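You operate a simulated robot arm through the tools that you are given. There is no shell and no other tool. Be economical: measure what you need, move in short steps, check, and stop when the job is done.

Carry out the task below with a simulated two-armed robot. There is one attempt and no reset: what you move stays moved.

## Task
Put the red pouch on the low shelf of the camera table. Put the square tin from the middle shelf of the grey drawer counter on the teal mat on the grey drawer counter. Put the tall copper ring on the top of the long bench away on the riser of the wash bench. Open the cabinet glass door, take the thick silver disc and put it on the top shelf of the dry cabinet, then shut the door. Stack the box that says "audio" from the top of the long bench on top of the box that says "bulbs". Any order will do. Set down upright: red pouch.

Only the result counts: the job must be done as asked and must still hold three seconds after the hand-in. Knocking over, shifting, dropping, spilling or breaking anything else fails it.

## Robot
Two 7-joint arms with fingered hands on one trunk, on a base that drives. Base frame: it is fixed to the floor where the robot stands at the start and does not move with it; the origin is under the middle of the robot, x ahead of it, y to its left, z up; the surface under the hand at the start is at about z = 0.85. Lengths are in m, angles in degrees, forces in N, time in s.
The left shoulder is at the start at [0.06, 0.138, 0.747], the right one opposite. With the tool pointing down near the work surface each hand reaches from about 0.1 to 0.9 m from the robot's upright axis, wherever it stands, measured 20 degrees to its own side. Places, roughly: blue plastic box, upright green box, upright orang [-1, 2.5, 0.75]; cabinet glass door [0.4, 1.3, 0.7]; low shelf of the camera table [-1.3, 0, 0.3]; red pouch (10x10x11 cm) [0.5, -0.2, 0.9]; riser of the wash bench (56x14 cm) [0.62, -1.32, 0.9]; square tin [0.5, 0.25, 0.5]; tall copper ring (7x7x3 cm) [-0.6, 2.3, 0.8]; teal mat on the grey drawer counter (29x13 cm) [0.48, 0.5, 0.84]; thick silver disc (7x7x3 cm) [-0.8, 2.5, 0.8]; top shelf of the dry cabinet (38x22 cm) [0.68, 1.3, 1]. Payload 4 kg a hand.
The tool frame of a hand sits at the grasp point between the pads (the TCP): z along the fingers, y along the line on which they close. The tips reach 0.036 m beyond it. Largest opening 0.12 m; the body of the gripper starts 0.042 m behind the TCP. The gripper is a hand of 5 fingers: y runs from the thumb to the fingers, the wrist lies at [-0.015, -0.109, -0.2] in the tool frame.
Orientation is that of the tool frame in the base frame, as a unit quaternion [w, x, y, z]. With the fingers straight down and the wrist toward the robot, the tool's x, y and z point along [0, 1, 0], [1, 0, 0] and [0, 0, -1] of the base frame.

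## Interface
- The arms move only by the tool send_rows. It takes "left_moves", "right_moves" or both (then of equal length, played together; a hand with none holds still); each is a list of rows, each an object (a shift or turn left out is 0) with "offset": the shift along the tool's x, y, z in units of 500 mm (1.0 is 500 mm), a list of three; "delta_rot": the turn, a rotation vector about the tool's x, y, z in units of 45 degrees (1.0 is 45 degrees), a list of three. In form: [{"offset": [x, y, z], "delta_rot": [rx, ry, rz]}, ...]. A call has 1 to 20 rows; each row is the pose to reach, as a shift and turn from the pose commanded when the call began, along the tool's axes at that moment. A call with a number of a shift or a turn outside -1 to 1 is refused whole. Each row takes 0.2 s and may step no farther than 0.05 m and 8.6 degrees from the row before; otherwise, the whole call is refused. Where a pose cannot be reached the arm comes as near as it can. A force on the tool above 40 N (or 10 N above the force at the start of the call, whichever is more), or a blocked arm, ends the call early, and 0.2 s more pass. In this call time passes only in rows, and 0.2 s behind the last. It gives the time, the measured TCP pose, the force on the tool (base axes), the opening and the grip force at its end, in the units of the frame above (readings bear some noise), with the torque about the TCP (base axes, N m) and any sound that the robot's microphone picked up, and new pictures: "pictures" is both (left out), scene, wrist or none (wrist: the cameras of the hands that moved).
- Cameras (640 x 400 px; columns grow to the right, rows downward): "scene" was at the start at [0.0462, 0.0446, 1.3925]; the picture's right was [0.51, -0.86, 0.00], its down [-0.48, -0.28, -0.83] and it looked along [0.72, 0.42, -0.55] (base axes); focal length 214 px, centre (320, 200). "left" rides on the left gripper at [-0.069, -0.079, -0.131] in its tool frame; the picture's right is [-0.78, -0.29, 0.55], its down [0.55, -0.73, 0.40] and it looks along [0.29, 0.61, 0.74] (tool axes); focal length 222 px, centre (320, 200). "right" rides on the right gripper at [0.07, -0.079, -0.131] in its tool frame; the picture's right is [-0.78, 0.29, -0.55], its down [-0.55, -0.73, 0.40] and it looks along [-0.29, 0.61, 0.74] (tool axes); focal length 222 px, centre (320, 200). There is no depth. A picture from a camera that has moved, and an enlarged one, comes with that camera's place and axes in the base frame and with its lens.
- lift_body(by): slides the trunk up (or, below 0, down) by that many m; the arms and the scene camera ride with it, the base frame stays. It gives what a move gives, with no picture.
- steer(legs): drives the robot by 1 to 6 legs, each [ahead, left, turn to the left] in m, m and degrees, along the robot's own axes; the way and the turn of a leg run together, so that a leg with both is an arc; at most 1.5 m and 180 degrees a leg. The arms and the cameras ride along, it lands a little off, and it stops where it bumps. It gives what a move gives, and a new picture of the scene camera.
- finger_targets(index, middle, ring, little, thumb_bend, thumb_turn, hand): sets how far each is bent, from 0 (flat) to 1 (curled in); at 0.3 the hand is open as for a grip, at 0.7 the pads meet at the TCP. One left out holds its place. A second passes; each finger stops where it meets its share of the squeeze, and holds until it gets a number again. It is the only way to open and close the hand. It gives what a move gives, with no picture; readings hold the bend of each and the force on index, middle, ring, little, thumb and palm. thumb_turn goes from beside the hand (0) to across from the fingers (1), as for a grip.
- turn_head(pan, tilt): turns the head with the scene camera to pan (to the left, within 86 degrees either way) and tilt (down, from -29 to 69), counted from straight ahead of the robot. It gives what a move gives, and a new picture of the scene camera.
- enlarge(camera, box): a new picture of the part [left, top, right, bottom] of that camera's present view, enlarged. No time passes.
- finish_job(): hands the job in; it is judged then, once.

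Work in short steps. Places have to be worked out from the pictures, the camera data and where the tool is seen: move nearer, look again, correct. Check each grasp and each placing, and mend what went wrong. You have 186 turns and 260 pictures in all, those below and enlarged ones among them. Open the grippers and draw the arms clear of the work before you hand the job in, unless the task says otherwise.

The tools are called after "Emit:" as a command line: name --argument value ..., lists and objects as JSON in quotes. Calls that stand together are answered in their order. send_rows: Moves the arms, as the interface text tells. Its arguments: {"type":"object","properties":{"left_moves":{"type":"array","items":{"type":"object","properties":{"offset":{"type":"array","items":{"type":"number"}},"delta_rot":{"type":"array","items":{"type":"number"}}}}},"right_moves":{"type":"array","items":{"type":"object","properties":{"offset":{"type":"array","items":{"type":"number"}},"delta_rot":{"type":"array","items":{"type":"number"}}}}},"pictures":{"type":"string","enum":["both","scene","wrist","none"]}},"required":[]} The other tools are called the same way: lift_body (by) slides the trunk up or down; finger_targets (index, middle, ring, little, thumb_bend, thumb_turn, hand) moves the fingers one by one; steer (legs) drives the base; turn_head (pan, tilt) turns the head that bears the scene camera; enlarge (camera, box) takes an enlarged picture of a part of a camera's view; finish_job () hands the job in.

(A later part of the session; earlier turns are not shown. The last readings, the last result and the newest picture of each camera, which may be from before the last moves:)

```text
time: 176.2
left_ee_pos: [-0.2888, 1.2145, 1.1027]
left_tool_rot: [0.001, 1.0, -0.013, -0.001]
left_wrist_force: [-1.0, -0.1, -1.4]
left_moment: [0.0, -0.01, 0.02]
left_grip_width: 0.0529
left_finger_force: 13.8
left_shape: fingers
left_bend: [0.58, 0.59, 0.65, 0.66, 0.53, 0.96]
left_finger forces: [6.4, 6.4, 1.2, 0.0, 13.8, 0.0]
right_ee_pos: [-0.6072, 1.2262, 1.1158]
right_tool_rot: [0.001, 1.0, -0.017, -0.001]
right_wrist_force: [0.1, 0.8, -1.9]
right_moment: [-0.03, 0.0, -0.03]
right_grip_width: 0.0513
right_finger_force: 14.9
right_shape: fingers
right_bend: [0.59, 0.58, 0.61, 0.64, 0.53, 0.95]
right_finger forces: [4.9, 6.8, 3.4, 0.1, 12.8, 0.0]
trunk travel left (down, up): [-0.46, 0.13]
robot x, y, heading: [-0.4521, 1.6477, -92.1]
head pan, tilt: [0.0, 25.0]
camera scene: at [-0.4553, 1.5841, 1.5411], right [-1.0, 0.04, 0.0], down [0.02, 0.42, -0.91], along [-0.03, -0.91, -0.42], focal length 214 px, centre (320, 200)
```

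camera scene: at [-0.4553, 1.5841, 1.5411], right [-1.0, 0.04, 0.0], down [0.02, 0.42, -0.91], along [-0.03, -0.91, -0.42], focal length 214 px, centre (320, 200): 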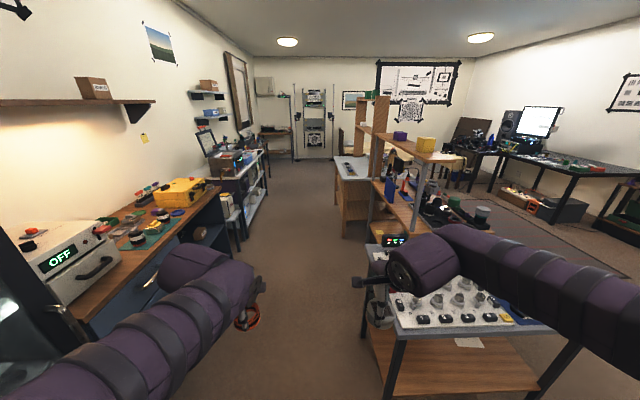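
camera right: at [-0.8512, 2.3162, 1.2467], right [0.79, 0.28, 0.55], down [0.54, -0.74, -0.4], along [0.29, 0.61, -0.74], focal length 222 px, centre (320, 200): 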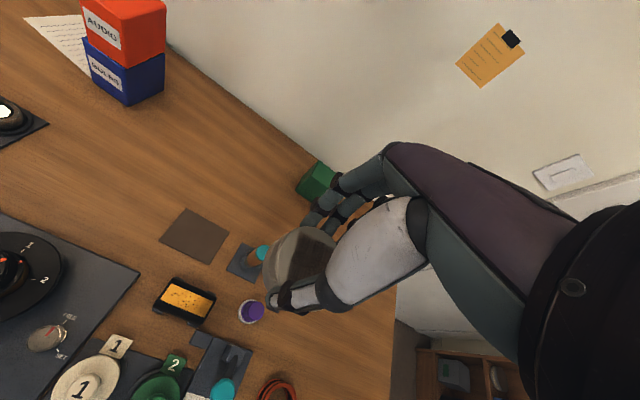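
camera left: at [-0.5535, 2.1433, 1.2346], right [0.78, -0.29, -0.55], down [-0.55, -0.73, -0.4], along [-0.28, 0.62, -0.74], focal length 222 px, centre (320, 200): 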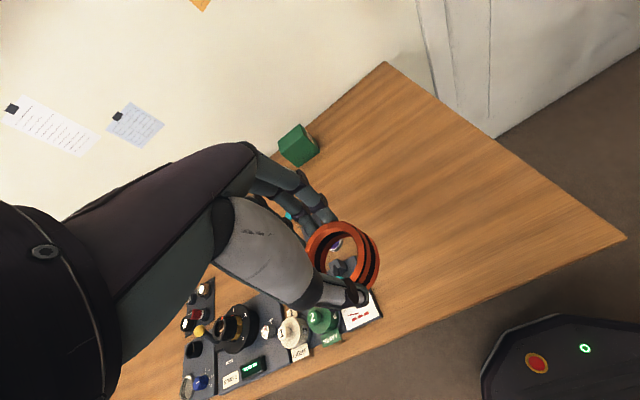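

Aisle is clear. I shift left 0.3 m and drive down the aisle to y≈-1.2, then turn to the wash bench.

Emit:
steer --legs '[[0, 0.28, 2], [1.5, 0, 0], [1.3, 0, 0]]'

```text
time: 191.0
left_ee_pos: [-0.0028, -1.5138, 1.1032]
left_tool_rot: [0.001, 1.0, -0.003, 0.0]
left_wrist_force: [0.2, 0.6, -0.7]
left_moment: [-0.02, 0.04, -0.03]
left_grip_width: 0.0527
left_finger_force: 13.5
left_shape: fingers
left_bend: [0.58, 0.59, 0.65, 0.66, 0.53, 0.96]
left_finger forces: [6.4, 6.4, 1.2, 0.1, 13.7, 0.0]
right_ee_pos: [-0.3205, -1.5103, 1.1142]
right_tool_rot: [0.0, 1.0, -0.008, -0.001]
right_wrist_force: [1.4, -1.0, -3.3]
right_moment: [-0.04, 0.0, -0.01]
right_grip_width: 0.051
right_finger_force: 14.2
right_shape: fingers
right_bend: [0.59, 0.58, 0.61, 0.64, 0.53, 0.95]
right_finger forces: [4.9, 6.8, 3.4, 0.1, 12.8, 0.0]
trunk travel left (down, up): [-0.46, 0.13]
robot x, y, heading: [-0.1746, -1.0853, -90.7]
head pan, tilt: [0.0, 25.0]
camera scene: at [-0.1775, -1.1494, 1.5411], right [-1.0, 0.01, 0.0], down [0.01, 0.42, -0.91], along [-0.01, -0.91, -0.42], focal length 214 px, centre (320, 200)
```

scene: 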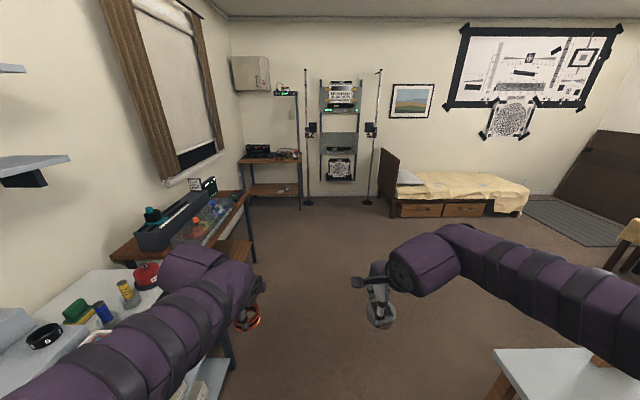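

Look left at the wash bench before turning.

Emit:
turn_head --pan 80 --tilt 35

```text
time: 192.5
left_ee_pos: [-0.0028, -1.5137, 1.1029]
left_tool_rot: [0.001, 1.0, -0.003, 0.0]
left_wrist_force: [-0.6, 0.0, -1.0]
left_moment: [-0.03, 0.0, 0.0]
left_grip_width: 0.0527
left_finger_force: 13.7
left_shape: fingers
left_bend: [0.58, 0.59, 0.65, 0.66, 0.53, 0.96]
left_finger forces: [6.5, 6.3, 1.2, 0.1, 13.9, 0.0]
right_ee_pos: [-0.3218, -1.5099, 1.1151]
right_tool_rot: [0.0, 1.0, -0.008, 0.0]
right_wrist_force: [-0.7, 0.3, -3.0]
right_moment: [-0.02, 0.01, -0.02]
right_grip_width: 0.0514
right_finger_force: 13.9
right_shape: fingers
right_bend: [0.59, 0.58, 0.61, 0.64, 0.53, 0.95]
right_finger forces: [4.9, 6.7, 3.4, 0.0, 12.8, 0.0]
trunk travel left (down, up): [-0.46, 0.13]
robot x, y, heading: [-0.1766, -1.0867, -90.9]
head pan, tilt: [80.0, 35.0]
camera scene: at [-0.0897, -1.0736, 1.5254], right [-0.19, -0.98, 0.0], down [-0.56, 0.11, -0.82], along [0.8, -0.15, -0.57], focal length 214 px, centre (320, 200)
```

scene: 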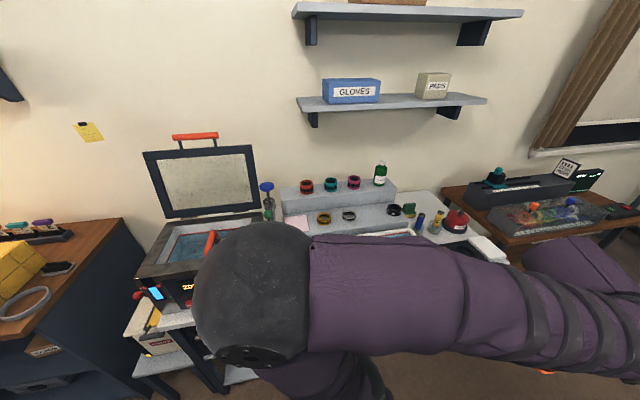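

Emit:
enlarge --camera "scene" --box '[230, 140, 490, 250]'

```text
2.46 times, centred on (360, 195) of scene
camera zoom: at [-0.0897, -1.0736, 1.5254], right [-0.19, -0.98, 0.0], down [-0.56, 0.11, -0.82], along [0.8, -0.15, -0.57], focal length 528 px, centre (222, 212)
```

zoom: 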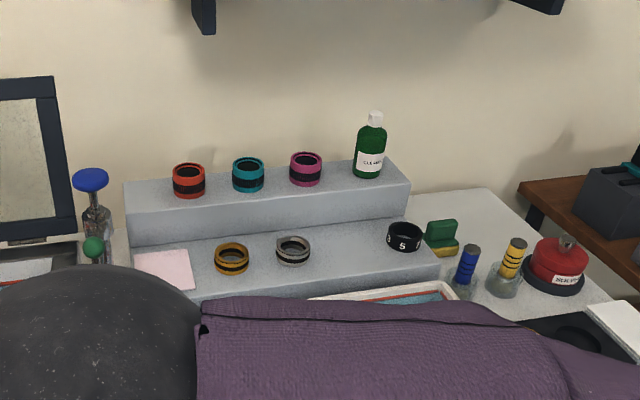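

The riser has two tiers; I'll measure from in front. Turn left 90° to face the bench.

Emit:
steer --legs '[[0.15, -0.05, 0], [0, 0, 90.8]]'

Emit:
turn_head --pan 0 --tilt 35

```text
time: 197.8
left_ee_pos: [0.1906, -1.0461, 1.1034]
left_tool_rot: [0.001, 0.693, 0.721, 0.0]
left_wrist_force: [0.0, -0.2, -0.8]
left_moment: [0.0, -0.03, -0.02]
left_grip_width: 0.0525
left_finger_force: 13.3
left_shape: fingers
left_bend: [0.58, 0.59, 0.65, 0.66, 0.53, 0.96]
left_finger forces: [6.3, 6.3, 1.2, 0.0, 13.5, 0.0]
right_ee_pos: [0.2001, -1.3641, 1.1158]
right_tool_rot: [0.001, 0.697, 0.717, -0.001]
right_wrist_force: [1.0, 0.3, -2.8]
right_moment: [0.02, -0.02, -0.02]
right_grip_width: 0.0509
right_finger_force: 14.2
right_shape: fingers
right_bend: [0.59, 0.58, 0.62, 0.64, 0.53, 0.95]
right_finger forces: [4.9, 6.6, 3.2, 0.0, 12.5, 0.1]
trunk travel left (down, up): [-0.46, 0.13]
robot x, y, heading: [-0.2274, -1.2367, 1.7]
head pan, tilt: [80.0, 35.0]
camera scene: at [-0.2468, -1.152, 1.5254], right [0.99, -0.14, 0.0], down [-0.08, -0.57, -0.82], along [0.12, 0.81, -0.57], focal length 214 px, centre (320, 200)
```

scene: 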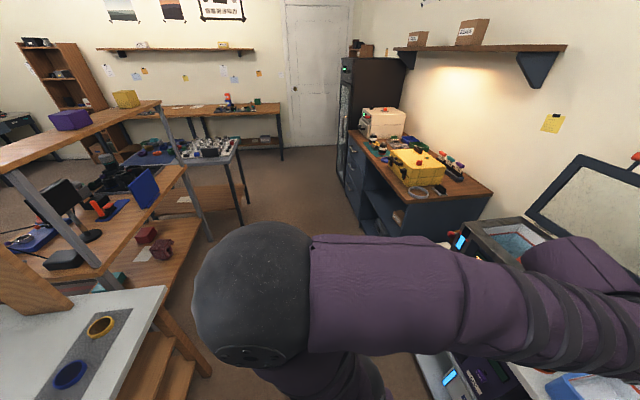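

```text
time: 199.4
left_ee_pos: [0.1911, -1.0457, 1.1027]
left_tool_rot: [0.001, 0.693, 0.721, 0.0]
left_wrist_force: [-0.4, -0.5, -0.5]
left_moment: [0.0, -0.03, -0.01]
left_grip_width: 0.0524
left_finger_force: 13.5
left_shape: fingers
left_bend: [0.58, 0.59, 0.65, 0.66, 0.53, 0.96]
left_finger forces: [6.3, 6.2, 1.2, 0.0, 13.5, 0.1]
right_ee_pos: [0.2009, -1.3639, 1.1152]
right_tool_rot: [0.001, 0.697, 0.718, 0.0]
right_wrist_force: [0.4, 0.1, -3.1]
right_moment: [0.04, -0.03, 0.0]
right_grip_width: 0.0507
right_finger_force: 13.3
right_shape: fingers
right_bend: [0.59, 0.58, 0.62, 0.64, 0.53, 0.95]
right_finger forces: [4.9, 6.7, 3.3, 0.0, 12.6, 0.0]
trunk travel left (down, up): [-0.46, 0.13]
robot x, y, heading: [-0.226, -1.2379, 1.8]
head pan, tilt: [0.0, 35.0]
camera scene: at [-0.1715, -1.2365, 1.5254], right [0.03, -1.0, 0.0], down [-0.57, -0.02, -0.82], along [0.82, 0.03, -0.57], focal length 214 px, centre (320, 200)
```

scene: 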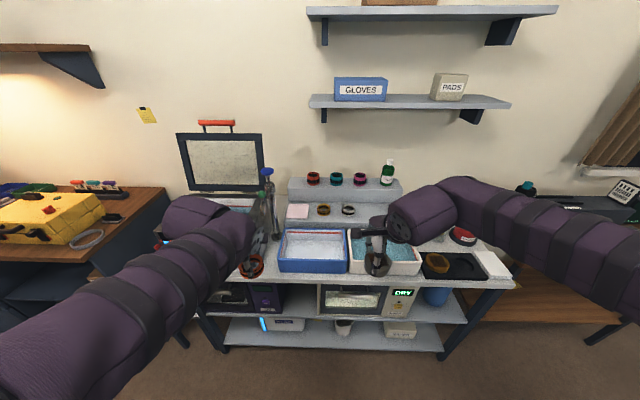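

Emit:
enlarge --camera "scene" --box '[240, 150, 480, 280]'

```text
2.67 times, centred on (360, 215) of scene
camera zoom: at [-0.1715, -1.2365, 1.5254], right [0.03, -1.0, 0.0], down [-0.57, -0.02, -0.82], along [0.82, 0.03, -0.57], focal length 572 px, centre (213, 160)
```

zoom: 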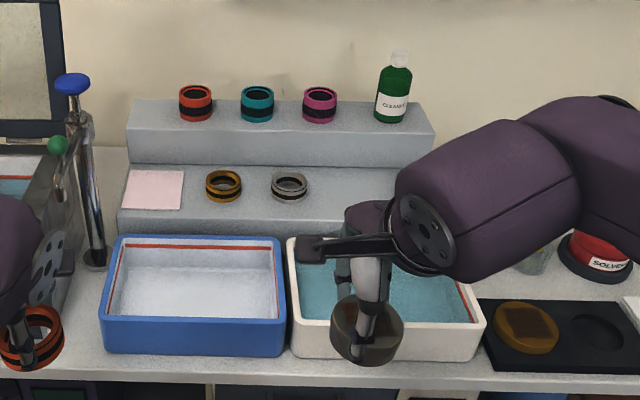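

Measured: lower tier top z≈0.895, x 0.56–0.70, y −1.04…−1.6 (matches the stated riser); free spot between the silver ring (y≈−1.35) and black ring (y≈−1.57) at y≈−1.457. I move the base right so the left hand can reach it.

Emit:
steer --legs '[[0, -0.41, -1.8], [0.15, 0, 0]]'

Emit:
enlarge --camera "scene" --box '[180, 150, 420, 280]'

```text
time: 202.9
left_ee_pos: [0.3503, -1.4665, 1.103]
left_tool_rot: [0.0, 0.702, 0.713, -0.001]
left_wrist_force: [0.1, 0.4, 0.0]
left_moment: [0.0, 0.04, 0.01]
left_grip_width: 0.0525
left_finger_force: 13.9
left_shape: fingers
left_bend: [0.58, 0.59, 0.65, 0.66, 0.53, 0.96]
left_finger forces: [6.5, 6.3, 1.1, 0.0, 13.6, 0.0]
right_ee_pos: [0.3533, -1.7855, 1.1147]
right_tool_rot: [0.001, 0.705, 0.709, -0.001]
right_wrist_force: [0.5, -0.4, -3.5]
right_moment: [0.06, -0.02, -0.01]
right_grip_width: 0.0507
right_finger_force: 13.5
right_shape: fingers
right_bend: [0.59, 0.58, 0.62, 0.64, 0.53, 0.95]
right_finger forces: [4.9, 6.8, 3.3, 0.0, 12.5, 0.1]
trunk travel left (down, up): [-0.46, 0.13]
robot x, y, heading: [-0.0705, -1.6474, 0.2]
head pan, tilt: [0.0, 35.0]
camera scene: at [-0.0155, -1.6489, 1.5253], right [0.01, -1.0, 0.0], down [-0.57, 0.0, -0.82], along [0.82, 0.01, -0.57], focal length 214 px, centre (320, 200)
```

scene: 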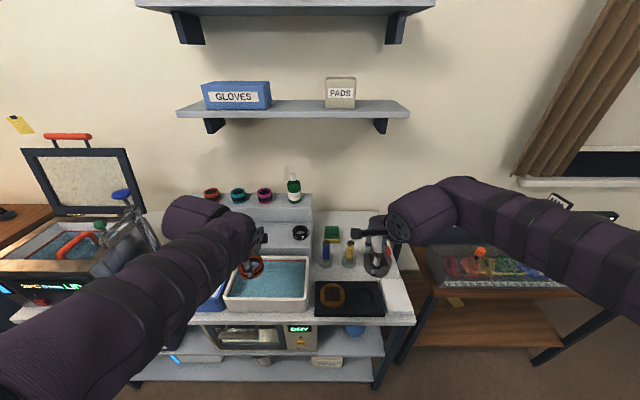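

```text
2.67 times, centred on (300, 215) of scene
camera zoom: at [-0.0155, -1.6489, 1.5253], right [0.01, -1.0, 0.0], down [-0.57, 0.0, -0.82], along [0.82, 0.01, -0.57], focal length 572 px, centre (373, 160)
```

zoom: 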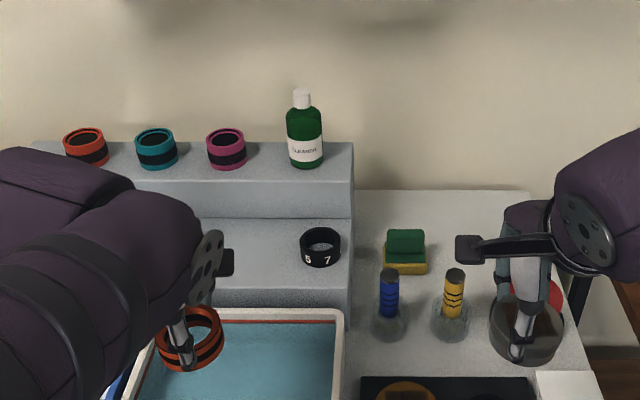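

Move the left hand over the free spot at z≈1.04 and check with the wrist camera.

Emit:
send_rows --left_moves '[{"offset": [0, 0.09, 0]}, {"offset": [0, 0.18, 0]}, {"offset": [0, 0.27, 0]}, {"offset": [0.004, 0.36, 0.03]}, {"offset": [0.006, 0.44, 0.07]}, {"offset": [0.006, 0.514, 0.11]}]' --pictures "wrist"

```text
time: 204.3
left_ee_pos: [0.607, -1.4619, 1.047]
left_tool_rot: [0.0, 0.701, 0.713, 0.001]
left_wrist_force: [-0.2, 0.6, -0.9]
left_moment: [-0.01, -0.02, 0.02]
left_grip_width: 0.0527
left_finger_force: 13.7
left_shape: fingers
left_bend: [0.58, 0.59, 0.65, 0.66, 0.53, 0.96]
left_finger forces: [6.4, 6.2, 1.4, 0.0, 13.6, 0.0]
right_ee_pos: [0.352, -1.7861, 1.1157]
right_tool_rot: [0.0, 0.706, 0.709, -0.001]
right_wrist_force: [0.3, -0.3, -2.8]
right_moment: [0.02, 0.0, 0.0]
right_grip_width: 0.0506
right_finger_force: 13.9
right_shape: fingers
right_bend: [0.59, 0.58, 0.62, 0.64, 0.53, 0.95]
right_finger forces: [4.7, 6.7, 3.4, 0.0, 12.5, 0.0]
trunk travel left (down, up): [-0.46, 0.13]
robot x, y, heading: [-0.0764, -1.6502, 0.3]
head pan, tilt: [0.0, 35.0]
camera left: at [0.529, -1.5329, 1.1786], right [-0.28, -0.79, -0.55], down [-0.74, 0.54, -0.4], along [0.61, 0.3, -0.74], focal length 222 px, centre (320, 200)
```

left: 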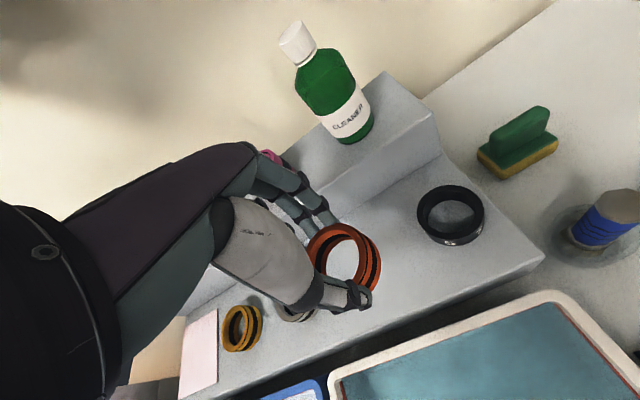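

Ring centre will be (0.594,−1.47); shift +12 mm x, +10 mm y, then lower to TCP z≈0.945.

Emit:
send_rows --left_moves '[{"offset": [0.02, 0.024, 0.04]}, {"offset": [0.02, 0.024, 0.1]}, {"offset": [0.02, 0.024, 0.16]}, {"offset": [0.02, 0.024, 0.2]}]' --pictures "wrist"

```text
time: 205.3
left_ee_pos: [0.6188, -1.449, 0.9526]
left_tool_rot: [0.003, 0.701, 0.713, 0.003]
left_wrist_force: [2.8, 1.1, 12.0]
left_moment: [0.07, -0.12, 0.01]
left_grip_width: 0.0525
left_finger_force: 15.6
left_shape: fingers
left_bend: [0.58, 0.59, 0.65, 0.66, 0.53, 0.95]
left_finger forces: [7.2, 7.6, 2.2, 0.1, 14.1, 0.0]
right_ee_pos: [0.3504, -1.7861, 1.1159]
right_tool_rot: [0.001, 0.705, 0.709, -0.001]
right_wrist_force: [0.5, -0.3, -3.1]
right_moment: [0.04, -0.02, -0.05]
right_grip_width: 0.0507
right_finger_force: 13.6
right_shape: fingers
right_bend: [0.59, 0.58, 0.62, 0.64, 0.53, 0.95]
right_finger forces: [4.8, 6.7, 3.3, 0.0, 12.5, 0.0]
trunk travel left (down, up): [-0.46, 0.13]
robot x, y, heading: [-0.0767, -1.6481, 0.4]
head pan, tilt: [0.0, 35.0]
camera left: at [0.5417, -1.5195, 1.0834], right [-0.27, -0.79, -0.55], down [-0.74, 0.54, -0.4], along [0.61, 0.3, -0.73], focal length 222 px, centre (320, 200)
```

left: 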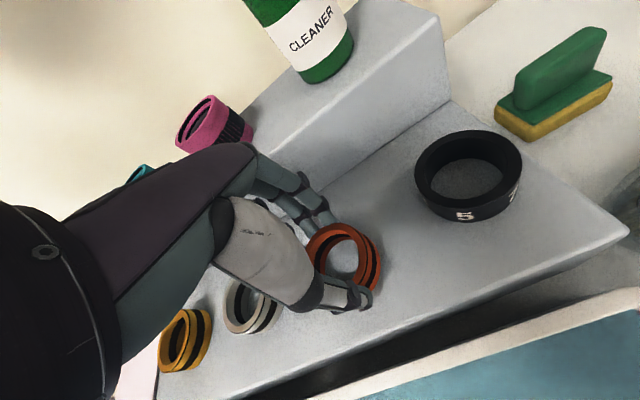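

The ring touches the tier (12 N). Open partially to keep clear of the tier wall.

Emit:
finger_targets --hand "left" --index 0.44 --middle 0.44 --ring 0.44 --little 0.44 --thumb_bend 0.4

Emit:
enlarge --camera "left" --box '[220, 180, 440, 360]'

```text
time: 206.3
left_ee_pos: [0.6195, -1.4484, 0.9489]
left_tool_rot: [0.0, 0.701, 0.713, 0.0]
left_wrist_force: [0.5, -0.2, -0.1]
left_moment: [-0.01, 0.0, -0.01]
left_grip_width: 0.0834
left_finger_force: 0.0
left_shape: fingers
left_bend: [0.44, 0.44, 0.44, 0.44, 0.4, 0.97]
left_finger forces: [0.0, 0.0, 0.1, 0.0, 0.0, 0.1]
right_ee_pos: [0.352, -1.7852, 1.116]
right_tool_rot: [0.0, 0.705, 0.709, -0.001]
right_wrist_force: [0.7, -0.8, -2.6]
right_moment: [0.03, -0.04, -0.04]
right_grip_width: 0.0506
right_finger_force: 13.9
right_shape: fingers
right_bend: [0.59, 0.58, 0.62, 0.64, 0.53, 0.95]
right_finger forces: [4.9, 6.7, 3.5, 0.0, 12.5, 0.0]
trunk travel left (down, up): [-0.46, 0.13]
robot x, y, heading: [-0.0763, -1.6517, 0.2]
head pan, tilt: [0.0, 35.0]
```

```text
2.22 times, centred on (330, 270) of left
camera zoom: at [0.542, -1.5192, 1.0802], right [-0.28, -0.79, -0.55], down [-0.74, 0.54, -0.4], along [0.61, 0.3, -0.74], focal length 494 px, centre (298, 44)
```

zoom: 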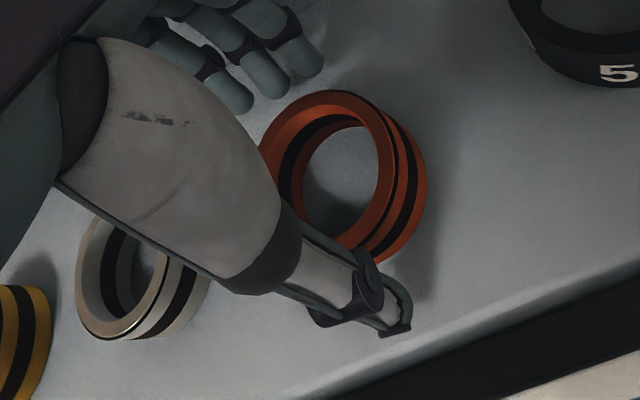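

Released. Raise straight up and withdraw.

Emit:
send_rows --left_moves '[{"offset": [0, 0, -0.07]}, {"offset": [0, 0, -0.15]}, {"offset": [0, 0, -0.24]}, {"offset": [0, -0.08, -0.3]}, {"offset": [0, -0.17, -0.33]}, {"offset": [0, -0.26, -0.35]}, {"offset": [0, -0.35, -0.35]}, {"offset": [0, -0.44, -0.35]}]' --pictures "wrist"

```text
time: 208.1
left_ee_pos: [0.3925, -1.4548, 1.1249]
left_tool_rot: [0.001, 0.702, 0.712, 0.001]
left_wrist_force: [0.2, 0.6, 1.1]
left_moment: [0.0, -0.01, -0.04]
left_grip_width: 0.0834
left_finger_force: 0.0
left_shape: fingers
left_bend: [0.44, 0.44, 0.44, 0.44, 0.4, 0.97]
left_finger forces: [0.0, 0.0, 0.0, 0.0, 0.0, 0.1]
right_ee_pos: [0.3511, -1.7849, 1.1174]
right_tool_rot: [0.001, 0.706, 0.709, 0.0]
right_wrist_force: [0.3, 0.7, -1.9]
right_moment: [0.03, -0.08, 0.01]
right_grip_width: 0.0505
right_finger_force: 13.4
right_shape: fingers
right_bend: [0.59, 0.58, 0.62, 0.64, 0.53, 0.95]
right_finger forces: [4.7, 6.7, 3.5, 0.0, 12.7, 0.0]
trunk travel left (down, up): [-0.46, 0.13]
robot x, y, heading: [-0.0763, -1.6457, 0.2]
head pan, tilt: [0.0, 35.0]
camera left: at [0.3144, -1.5245, 1.2564], right [-0.28, -0.79, -0.55], down [-0.74, 0.54, -0.4], along [0.61, 0.3, -0.74], focal length 222 px, centre (320, 200)
```

left: 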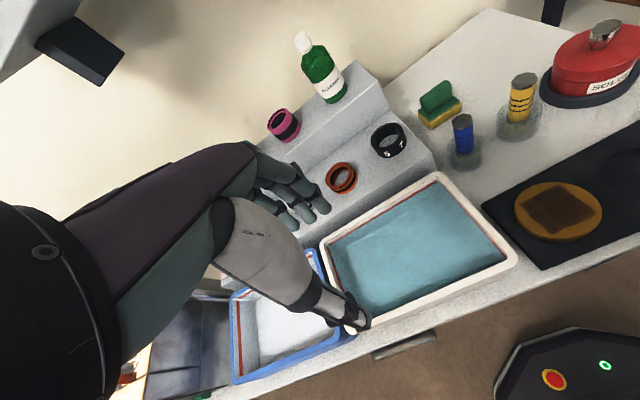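

Ring is on the riser between the silver and black ones. Now drive to the dry cabinet: back, turn left, up the aisle.

Emit:
steer --legs '[[-0.1, 0, 0], [0, 0, 90], [1.5, 0, 0], [1.05, 0, 0]]'

Emit:
turn_head --pan -45 --tilt 25

```text
time: 224.9
left_ee_pos: [-0.3995, 1.3396, 1.1257]
left_tool_rot: [0.001, -0.025, 1.0, 0.001]
left_wrist_force: [-0.4, -0.2, 0.2]
left_moment: [0.03, -0.03, -0.01]
left_grip_width: 0.0838
left_finger_force: 0.0
left_shape: fingers
left_bend: [0.44, 0.44, 0.44, 0.44, 0.4, 0.97]
left_finger forces: [0.0, 0.0, 0.0, 0.0, 0.0, 0.1]
right_ee_pos: [-0.0661, 1.3095, 1.1162]
right_tool_rot: [0.0, -0.021, 1.0, 0.0]
right_wrist_force: [0.1, 0.1, -2.8]
right_moment: [0.03, 0.06, -0.01]
right_grip_width: 0.0503
right_finger_force: 13.5
right_shape: fingers
right_bend: [0.59, 0.58, 0.62, 0.64, 0.53, 0.95]
right_finger forces: [4.8, 6.6, 3.3, 0.0, 12.2, 0.0]
trunk travel left (down, up): [-0.46, 0.13]
robot x, y, heading: [-0.1892, 0.878, 92.2]
head pan, tilt: [0.0, 35.0]
camera scene: at [-0.1911, 0.936, 1.5254], right [1.0, 0.04, 0.0], down [0.02, -0.57, -0.82], along [-0.03, 0.82, -0.57], focal length 214 px, centre (320, 200)
```

scene: 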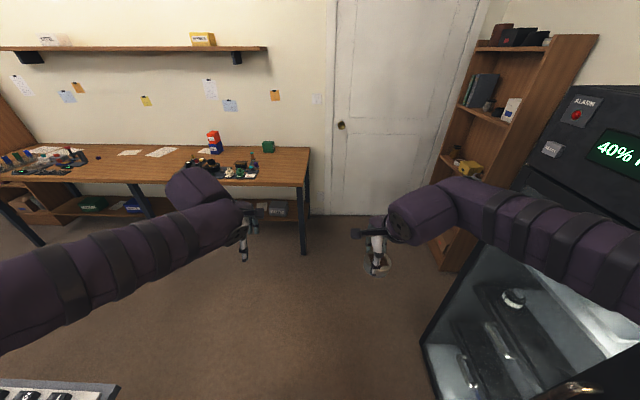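

```text
time: 226.1
left_ee_pos: [-0.4, 1.3406, 1.1262]
left_tool_rot: [0.0, -0.026, 1.0, 0.0]
left_wrist_force: [0.5, 0.3, 0.3]
left_moment: [0.03, -0.01, -0.02]
left_grip_width: 0.0835
left_finger_force: 0.0
left_shape: fingers
left_bend: [0.44, 0.44, 0.44, 0.44, 0.4, 0.97]
left_finger forces: [0.1, 0.0, 0.1, 0.0, 0.0, 0.1]
right_ee_pos: [-0.0675, 1.31, 1.116]
right_tool_rot: [0.001, -0.02, 1.0, -0.001]
right_wrist_force: [-0.8, -0.5, -2.3]
right_moment: [0.01, 0.05, -0.03]
right_grip_width: 0.0508
right_finger_force: 13.7
right_shape: fingers
right_bend: [0.59, 0.58, 0.62, 0.64, 0.53, 0.95]
right_finger forces: [4.8, 6.7, 3.2, 0.0, 12.1, 0.0]
trunk travel left (down, up): [-0.46, 0.13]
robot x, y, heading: [-0.1856, 0.8781, 92.3]
head pan, tilt: [-45.0, 25.0]
camera scene: at [-0.1251, 0.9155, 1.5411], right [0.74, -0.68, 0.0], down [-0.29, -0.31, -0.91], along [0.61, 0.67, -0.42], focal length 214 px, centre (320, 200)
```

scene: 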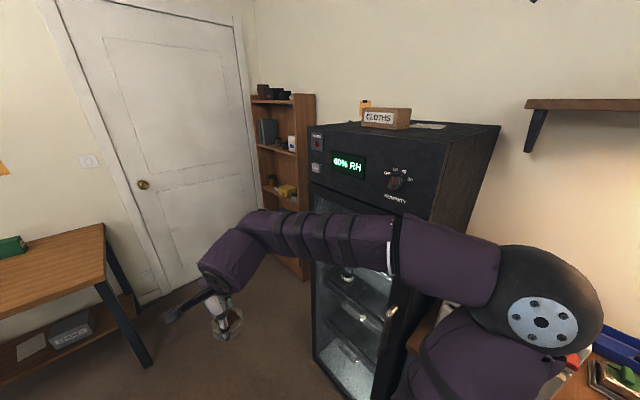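

I move away from the counter before turning to face the cabinet.

Emit:
steer --legs '[[0.2, 0.22, 0], [0, 0, -92]]'

Emit:
turn_head --pan 15 --tilt 25

```text
time: 232.0
left_ee_pos: [0.0512, 1.2608, 1.1254]
left_tool_rot: [0.0, 0.703, 0.711, 0.0]
left_wrist_force: [-0.2, -0.7, -0.7]
left_moment: [-0.01, -0.06, -0.02]
left_grip_width: 0.0835
left_finger_force: 0.1
left_shape: fingers
left_bend: [0.44, 0.44, 0.44, 0.44, 0.4, 0.97]
left_finger forces: [0.0, 0.0, 0.0, 0.1, 0.0, 0.0]
right_ee_pos: [0.0069, 0.9297, 1.115]
right_tool_rot: [0.0, 0.707, 0.707, -0.001]
right_wrist_force: [-0.4, -0.1, -2.8]
right_moment: [0.0, -0.02, 0.01]
right_grip_width: 0.0502
right_finger_force: 13.1
right_shape: fingers
right_bend: [0.59, 0.58, 0.62, 0.64, 0.54, 0.95]
right_finger forces: [4.8, 6.5, 3.2, 0.0, 11.8, 0.0]
trunk travel left (down, up): [-0.46, 0.13]
robot x, y, heading: [-0.4181, 1.0704, -0.1]
head pan, tilt: [-45.0, 25.0]
camera scene: at [-0.3837, 1.0034, 1.5411], right [-0.71, -0.71, 0.0], down [-0.3, 0.3, -0.91], along [0.64, -0.64, -0.42], focal length 214 px, centre (320, 200)
```

scene: 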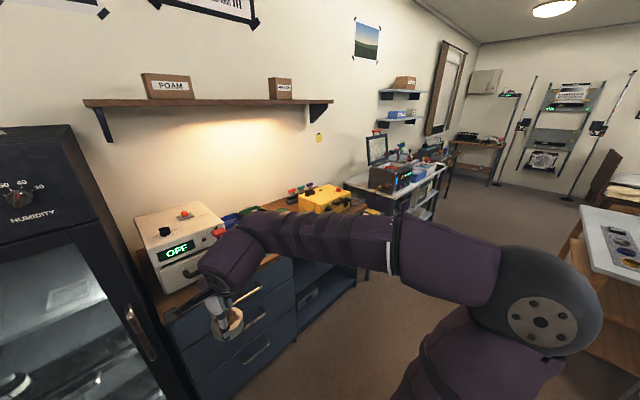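

```text
time: 233.3
left_ee_pos: [0.0507, 1.261, 1.126]
left_tool_rot: [0.0, 0.704, 0.711, 0.0]
left_wrist_force: [-0.8, -0.1, -0.5]
left_moment: [0.0, -0.01, 0.02]
left_grip_width: 0.0835
left_finger_force: 0.0
left_shape: fingers
left_bend: [0.44, 0.44, 0.44, 0.44, 0.4, 0.97]
left_finger forces: [0.0, 0.1, 0.0, 0.0, 0.1, 0.0]
right_ee_pos: [0.0067, 0.9312, 1.1153]
right_tool_rot: [0.0, 0.707, 0.707, -0.001]
right_wrist_force: [0.1, -0.6, -2.5]
right_moment: [0.03, -0.02, -0.02]
right_grip_width: 0.0502
right_finger_force: 13.3
right_shape: fingers
right_bend: [0.59, 0.58, 0.62, 0.64, 0.54, 0.95]
right_finger forces: [4.7, 6.4, 3.3, 0.0, 11.8, 0.0]
trunk travel left (down, up): [-0.46, 0.13]
robot x, y, heading: [-0.4166, 1.0696, -0.1]
head pan, tilt: [15.0, 25.0]
camera scene: at [-0.3599, 1.0923, 1.5411], right [0.26, -0.97, 0.0], down [-0.41, -0.11, -0.91], along [0.88, 0.23, -0.42], focal length 214 px, centre (320, 200)
```

scene: 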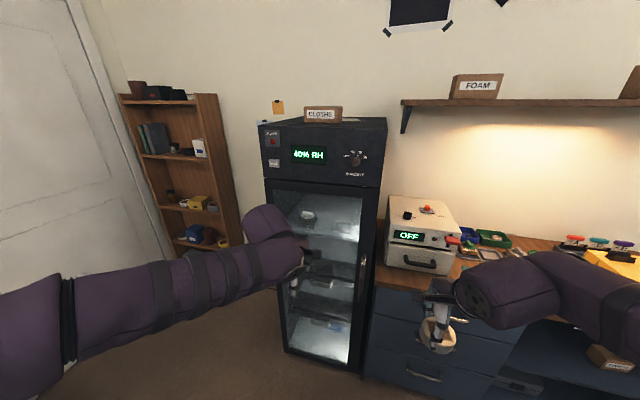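

Emit:
enlarge --camera "scene" --box '[250, 170, 400, 370]'

```text
2.00 times, centred on (325, 270) of scene
camera zoom: at [-0.3599, 1.0923, 1.5411], right [0.26, -0.97, 0.0], down [-0.41, -0.11, -0.91], along [0.88, 0.23, -0.42], focal length 429 px, centre (310, 60)
```

zoom: 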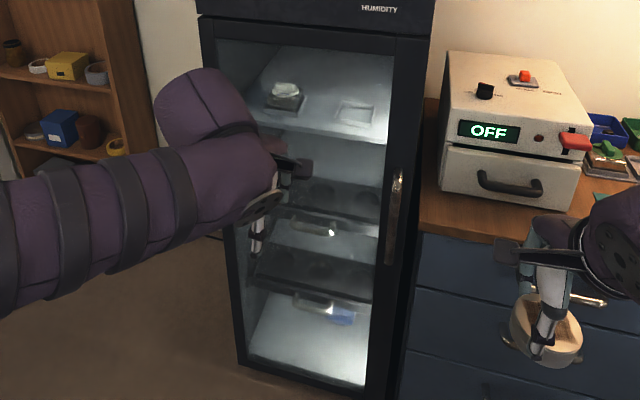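

Handle: vertical bar at ≈(0.35,1.10), z 0.72–0.97; hinge on the left (y≈1.55). I'll grip it with the left hand pitched 45° with a lateral grip; open the fingers and reorient the hand in steps.

Emit:
finger_targets --hand "left" --index 0.3 --middle 0.3 --ring 0.3 --little 0.3 --thumb_bend 0.3

Emit:
send_rows --left_moves '[{"offset": [-0.037, 0.017, 0.008], "delta_rot": [0, 0, -0.167]}, {"offset": [-0.074, 0.034, 0.016], "delta_rot": [0, 0, -0.333]}, {"offset": [-0.11, 0.05, 0.025], "delta_rot": [0, 0, -0.5]}, {"offset": [-0.147, 0.067, 0.033], "delta_rot": [0, 0, -0.667]}, {"offset": [-0.184, 0.084, 0.042], "delta_rot": [0, 0, -0.833]}, {"offset": [-0.22, 0.1, 0.05], "delta_rot": [0, 0, -1.0]}]' --pictures "none"

Emit:
send_rows --left_moves '[{"delta_rot": [0, 0, -0.167]}, {"delta_rot": [0, 0, -0.333]}, {"delta_rot": [0, 0, -0.5]}, {"delta_rot": [0, 0, -0.667]}, {"delta_rot": [0, 0, -0.833]}, {"delta_rot": [0, 0, -1.0]}]' --pictures "none"

Emit:
send_rows --left_moves '[{"delta_rot": [0, -0.167, 0]}, {"delta_rot": [0, -0.333, 0]}, {"delta_rot": [0, -0.5, 0]}, {"delta_rot": [0, -0.667, 0]}, {"delta_rot": [0, -0.833, 0]}, {"delta_rot": [0, -1.0, 0]}]' --pictures "both"

```text
time: 234.3
left_ee_pos: [0.0512, 1.2617, 1.1252]
left_tool_rot: [0.001, 0.704, 0.711, 0.0]
left_wrist_force: [0.1, 0.2, 0.2]
left_moment: [-0.01, -0.05, 0.0]
left_grip_width: 0.1191
left_finger_force: 0.0
left_shape: fingers
left_bend: [0.3, 0.3, 0.3, 0.3, 0.3, 0.97]
left_finger forces: [0.1, 0.0, 0.0, 0.1, 0.0, 0.0]
right_ee_pos: [0.0079, 0.9304, 1.1152]
right_tool_rot: [0.001, 0.707, 0.707, 0.0]
right_wrist_force: [-0.5, 0.2, -2.1]
right_moment: [0.03, -0.03, 0.03]
right_grip_width: 0.0502
right_finger_force: 13.0
right_shape: fingers
right_bend: [0.59, 0.58, 0.62, 0.64, 0.54, 0.95]
right_finger forces: [4.7, 6.5, 3.2, 0.0, 11.7, 0.1]
trunk travel left (down, up): [-0.46, 0.13]
robot x, y, heading: [-0.4183, 1.067, 0.2]
head pan, tilt: [15.0, 25.0]
```

```text
time: 235.7
left_ee_pos: [0.1041, 1.1522, 1.0996]
left_tool_rot: [0.0, 0.377, 0.926, 0.001]
left_wrist_force: [-0.1, 0.2, -0.2]
left_moment: [0.01, -0.04, -0.03]
left_grip_width: 0.1189
left_finger_force: 0.2
left_shape: fingers
left_bend: [0.3, 0.3, 0.3, 0.3, 0.3, 0.97]
left_finger forces: [0.0, 0.0, 0.0, 0.0, 0.0, 0.0]
right_ee_pos: [0.0078, 0.9306, 1.1152]
right_tool_rot: [0.0, 0.707, 0.707, 0.001]
right_wrist_force: [0.4, 0.3, -3.4]
right_moment: [0.03, -0.06, 0.03]
right_grip_width: 0.05
right_finger_force: 13.5
right_shape: fingers
right_bend: [0.6, 0.58, 0.62, 0.64, 0.54, 0.95]
right_finger forces: [4.6, 6.6, 3.2, 0.0, 11.8, 0.1]
trunk travel left (down, up): [-0.46, 0.13]
robot x, y, heading: [-0.4181, 1.0681, -0.2]
head pan, tilt: [15.0, 25.0]
```

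```text
time: 237.1
left_ee_pos: [0.1025, 1.1518, 1.1009]
left_tool_rot: [0.0, -0.006, 1.0, 0.0]
left_wrist_force: [0.5, 0.2, 0.8]
left_moment: [0.0, 0.03, 0.01]
left_grip_width: 0.1187
left_finger_force: 0.0
left_shape: fingers
left_bend: [0.3, 0.3, 0.3, 0.3, 0.3, 0.97]
left_finger forces: [0.0, 0.1, 0.1, 0.0, 0.0, 0.0]
right_ee_pos: [0.0074, 0.9308, 1.1162]
right_tool_rot: [0.0, 0.707, 0.707, 0.0]
right_wrist_force: [0.1, 0.1, -2.6]
right_moment: [0.0, -0.02, 0.0]
right_grip_width: 0.0499
right_finger_force: 13.1
right_shape: fingers
right_bend: [0.6, 0.58, 0.62, 0.64, 0.54, 0.95]
right_finger forces: [4.6, 6.4, 3.2, 0.0, 11.8, 0.1]
trunk travel left (down, up): [-0.46, 0.13]
robot x, y, heading: [-0.4203, 1.0645, 0.1]
head pan, tilt: [15.0, 25.0]
```

```text
time: 238.2
left_ee_pos: [0.1045, 1.157, 1.0988]
left_tool_rot: [0.249, -0.012, 0.968, 0.003]
left_wrist_force: [-0.7, -0.7, -0.1]
left_moment: [0.04, 0.02, -0.02]
left_grip_width: 0.119
left_finger_force: 0.2
left_shape: fingers
left_bend: [0.3, 0.3, 0.3, 0.3, 0.3, 0.97]
left_finger forces: [0.1, 0.0, 0.0, 0.1, 0.0, 0.1]
left hand out of reach, approached as far as the arm can: row 5
right_ee_pos: [0.0082, 0.9291, 1.1148]
right_tool_rot: [0.001, 0.707, 0.707, -0.001]
right_wrist_force: [0.3, -0.5, -2.0]
right_moment: [0.16, 0.03, 0.07]
right_grip_width: 0.0501
right_finger_force: 13.3
right_shape: fingers
right_bend: [0.6, 0.59, 0.62, 0.64, 0.54, 0.95]
right_finger forces: [4.7, 6.5, 3.4, 0.2, 12.0, 0.1]
trunk travel left (down, up): [-0.46, 0.13]
robot x, y, heading: [-0.4198, 1.0712, -0.1]
head pan, tilt: [15.0, 25.0]
stopped in row 5 (right hand): the force on the tool passed its limit at 63 N (the readings are from after the stop); the commanded pose is now the measured one
camera scene: at [-0.3599, 1.092, 1.5412], right [0.26, -0.97, 0.0], down [-0.41, -0.11, -0.91], along [0.88, 0.23, -0.42], focal length 214 px, centre (320, 200)
camera left: at [0.1034, 1.0775, 1.247], right [0.96, -0.27, -0.1], down [-0.27, -0.74, -0.61], along [0.09, 0.62, -0.78], focal length 222 px, centre (320, 200)
```

scene: 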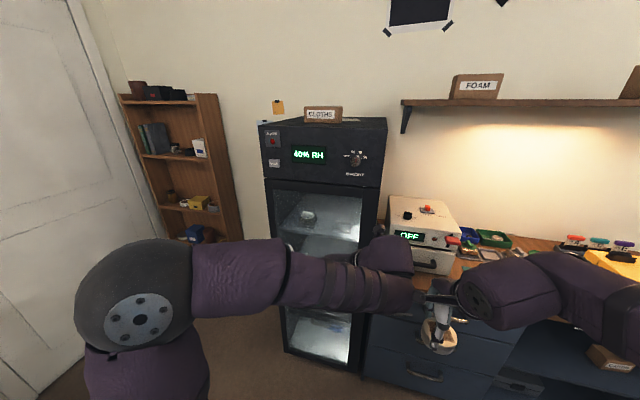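
left: 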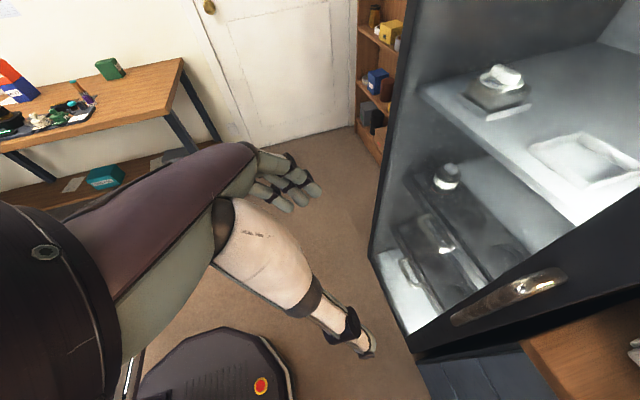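

The left forearm touched the right hand (disc still held). I move the right hand away to the right and back, and finish pitching the left hand after.

Emit:
send_rows --right_moves '[{"offset": [-0.07, -0.05, 0]}, {"offset": [-0.14, -0.1, 0]}, {"offset": [-0.2, -0.16, 0]}, {"offset": [-0.26, -0.22, 0]}]' --pictures "none"

Emit:
send_rows --left_moves '[{"offset": [0, 0.03, 0], "delta_rot": [0, -0.17, 0]}, {"offset": [0, 0.03, 0.03], "delta_rot": [0, -0.36, 0]}, {"offset": [0, 0.03, 0.08], "delta_rot": [0, -0.36, 0]}]' --pictures "both"

```text
time: 239.2
left_ee_pos: [0.1029, 1.157, 1.0995]
left_tool_rot: [0.25, -0.012, 0.968, 0.004]
left_wrist_force: [-0.4, -0.7, 0.8]
left_moment: [0.03, 0.0, 0.02]
left_grip_width: 0.1188
left_finger_force: 0.1
left_shape: fingers
left_bend: [0.3, 0.3, 0.3, 0.3, 0.3, 0.97]
left_finger forces: [0.1, 0.1, 0.0, 0.0, 0.1, 0.1]
right_ee_pos: [-0.1037, 0.7943, 1.1158]
right_tool_rot: [0.001, 0.706, 0.708, -0.001]
right_wrist_force: [-0.1, 0.6, -2.1]
right_moment: [0.01, -0.03, 0.0]
right_grip_width: 0.0499
right_finger_force: 13.3
right_shape: fingers
right_bend: [0.6, 0.59, 0.62, 0.64, 0.54, 0.95]
right_finger forces: [4.8, 6.5, 3.3, 0.1, 12.1, 0.0]
trunk travel left (down, up): [-0.46, 0.13]
robot x, y, heading: [-0.4187, 1.0674, -0.1]
head pan, tilt: [15.0, 25.0]
```

```text
time: 239.9
left_ee_pos: [0.109, 1.1535, 1.0425]
left_tool_rot: [0.269, -0.001, 0.963, 0.011]
left_wrist_force: [0.4, -0.7, -0.1]
left_moment: [0.05, 0.06, 0.05]
left_grip_width: 0.119
left_finger_force: 0.1
left_shape: fingers
left_bend: [0.3, 0.3, 0.3, 0.3, 0.3, 0.97]
left_finger forces: [0.0, 0.0, 0.0, 0.1, 0.0, 0.0]
left hand out of reach, approached as far as the arm can: row 1, 2, 3
right_ee_pos: [-0.1031, 0.792, 1.1155]
right_tool_rot: [-0.001, 0.707, 0.707, 0.0]
right_wrist_force: [0.3, -0.8, -2.2]
right_moment: [0.08, 0.01, 0.01]
right_grip_width: 0.0499
right_finger_force: 13.3
right_shape: fingers
right_bend: [0.6, 0.59, 0.62, 0.64, 0.54, 0.95]
right_finger forces: [4.6, 6.5, 3.5, 0.0, 11.8, 0.1]
trunk travel left (down, up): [-0.46, 0.13]
robot x, y, heading: [-0.4223, 1.0676, 0.3]
head pan, tilt: [15.0, 25.0]
camera scene: at [-0.3588, 1.0876, 1.5411], right [0.26, -0.97, 0.0], down [-0.41, -0.11, -0.91], along [0.88, 0.24, -0.42], focal length 214 px, centre (320, 200)
camera left: at [0.1005, 1.0706, 1.1873], right [0.96, -0.28, -0.07], down [-0.26, -0.72, -0.64], along [0.13, 0.63, -0.77], focal length 222 px, centre (320, 200)
```

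scene: 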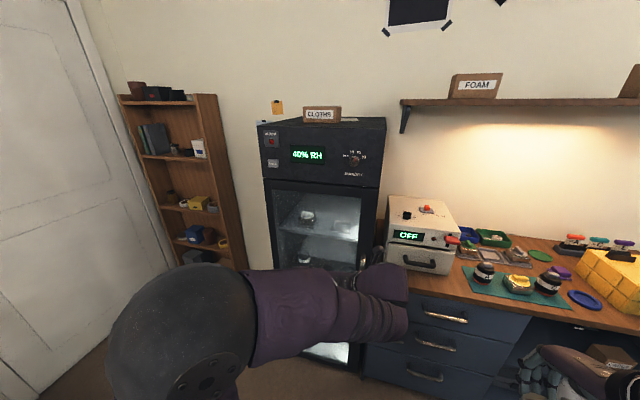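
left: 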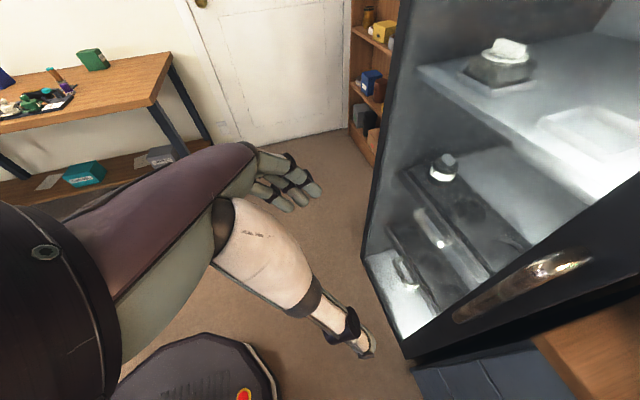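

Pitch 31° is the limit here, which suffices. Move to a pre-grasp at (0.24,1.10,0.90) in front of the handle.

Emit:
send_rows --left_moves '[{"offset": [-0.016, -0.023, 0.075]}, {"offset": [-0.032, -0.046, 0.15]}, {"offset": [-0.048, -0.07, 0.224]}, {"offset": [-0.064, -0.093, 0.3]}, {"offset": [-0.08, -0.116, 0.373]}]' --pictures "both"

```text
time: 241.2
left_ee_pos: [0.2837, 1.1202, 0.9591]
left_tool_rot: [0.384, -0.011, 0.923, 0.005]
left_wrist_force: [-0.4, -0.4, 0.6]
left_moment: [-0.03, 0.01, -0.01]
left_grip_width: 0.119
left_finger_force: 0.0
left_shape: fingers
left_bend: [0.3, 0.3, 0.3, 0.3, 0.3, 0.97]
left_finger forces: [0.0, 0.0, 0.0, 0.1, 0.0, 0.1]
right_ee_pos: [-0.1032, 0.7965, 1.1158]
right_tool_rot: [0.002, 0.707, 0.707, -0.002]
right_wrist_force: [0.5, -0.1, -2.5]
right_moment: [0.06, 0.03, 0.02]
right_grip_width: 0.0497
right_finger_force: 13.5
right_shape: fingers
right_bend: [0.6, 0.59, 0.62, 0.64, 0.54, 0.95]
right_finger forces: [4.6, 6.5, 3.4, 0.0, 11.8, 0.0]
trunk travel left (down, up): [-0.46, 0.13]
robot x, y, heading: [-0.4193, 1.0692, -0.1]
head pan, tilt: [15.0, 25.0]
camera scene: at [-0.3591, 1.0922, 1.5411], right [0.26, -0.97, 0.0], down [-0.41, -0.11, -0.91], along [0.88, 0.23, -0.42], focal length 214 px, centre (320, 200)
camera left: at [0.2422, 1.0395, 1.0998], right [0.95, -0.27, 0.17], down [-0.09, -0.74, -0.67], along [0.3, 0.62, -0.72], focal length 222 px, centre (320, 200)
```

scene: 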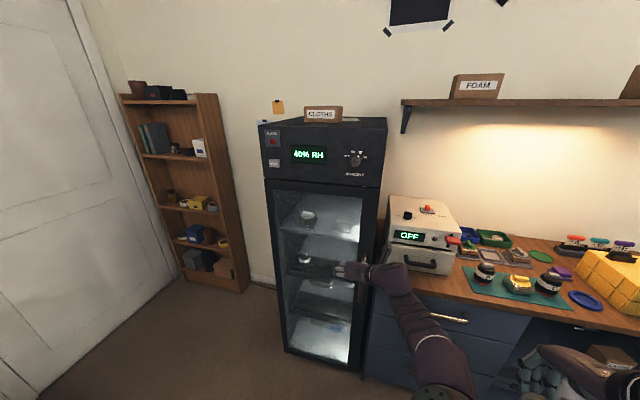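
left: 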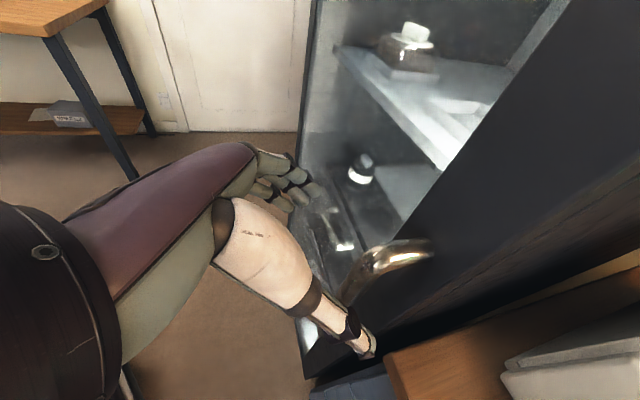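

Now pitched 45°; the bow handle is at ≈(0.33,1.097), z<0.96. Move the TCP onto it at (0.325,1.10,0.88).

Emit:
send_rows --left_moves '[{"offset": [0.054, -0.042, 0.02]}, {"offset": [0.054, -0.042, 0.09]}, {"offset": [0.054, -0.042, 0.169]}]' --pictures "wrist"

```text
time: 241.9
left_ee_pos: [0.3256, 1.097, 0.8822]
left_tool_rot: [0.384, -0.011, 0.923, 0.005]
left_wrist_force: [0.0, 0.3, 0.0]
left_moment: [0.0, -0.01, 0.02]
left_grip_width: 0.1191
left_finger_force: 0.1
left_shape: fingers
left_bend: [0.3, 0.3, 0.3, 0.3, 0.3, 0.97]
left_finger forces: [0.0, 0.0, 0.1, 0.0, 0.0, 0.0]
right_ee_pos: [-0.1031, 0.7946, 1.1149]
right_tool_rot: [0.002, 0.706, 0.708, -0.003]
right_wrist_force: [0.2, 0.9, -1.9]
right_moment: [0.01, -0.03, -0.01]
right_grip_width: 0.0498
right_finger_force: 13.6
right_shape: fingers
right_bend: [0.6, 0.59, 0.62, 0.64, 0.54, 0.95]
right_finger forces: [4.6, 6.4, 3.5, 0.0, 12.0, 0.0]
trunk travel left (down, up): [-0.46, 0.13]
robot x, y, heading: [-0.42, 1.0676, 0.2]
head pan, tilt: [15.0, 25.0]
camera left: at [0.2835, 1.0176, 1.0228], right [0.95, -0.27, 0.17], down [-0.09, -0.74, -0.67], along [0.3, 0.62, -0.72], focal length 222 px, centre (320, 200)
```

left: 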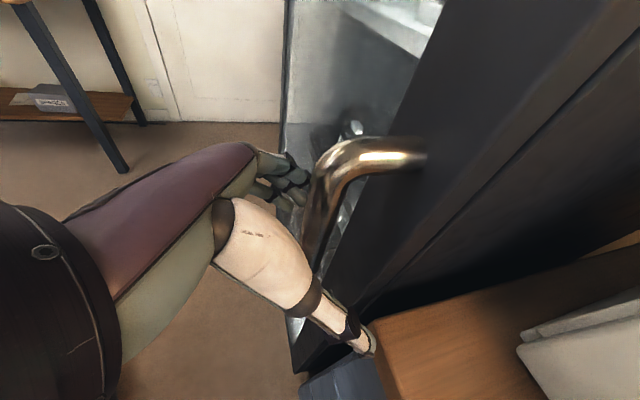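

The bar is between thumb and fingers. Close on it.

Emit:
finger_targets --hand "left" --index 0.75 --middle 0.75 --ring 0.75 --little 0.75 --thumb_bend 0.7

Emit:
enlarge --camera "left" --box '[220, 100, 440, 380]'

```text
time: 242.9
left_ee_pos: [0.3252, 1.1003, 0.8796]
left_tool_rot: [0.382, -0.013, 0.924, 0.005]
left_wrist_force: [2.9, 17.2, -9.5]
left_moment: [0.51, 0.0, 0.0]
left_grip_width: 0.0
left_finger_force: 9.4
left_shape: fingers
left_bend: [0.74, 0.72, 0.66, 0.75, 0.69, 0.97]
left_finger forces: [0.0, 8.2, 10.2, 0.1, 0.0, 0.0]
right_ee_pos: [-0.1013, 0.798, 1.1178]
right_tool_rot: [0.003, 0.707, 0.707, -0.003]
right_wrist_force: [0.1, 0.5, -2.5]
right_moment: [0.05, -0.01, 0.01]
right_grip_width: 0.0499
right_finger_force: 13.4
right_shape: fingers
right_bend: [0.6, 0.59, 0.62, 0.64, 0.54, 0.95]
right_finger forces: [4.7, 6.4, 3.4, 0.0, 11.9, 0.0]
trunk travel left (down, up): [-0.46, 0.13]
robot x, y, heading: [-0.4208, 1.0718, 0.1]
head pan, tilt: [15.0, 25.0]
```

```text
1.43 times, centred on (330, 240) of left
camera zoom: at [0.2839, 1.0207, 1.0215], right [0.95, -0.26, 0.17], down [-0.09, -0.74, -0.67], along [0.3, 0.62, -0.72], focal length 317 px, centre (306, 143)
```

zoom: 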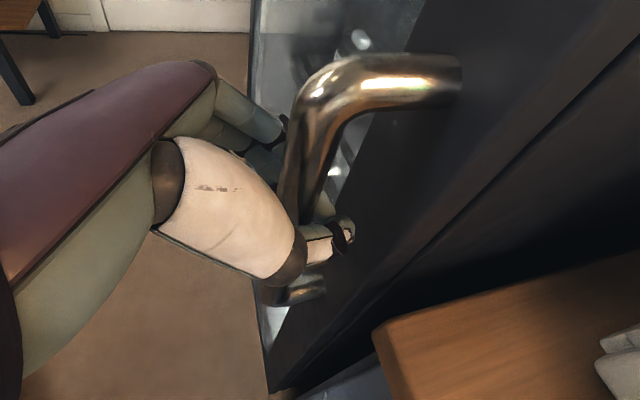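

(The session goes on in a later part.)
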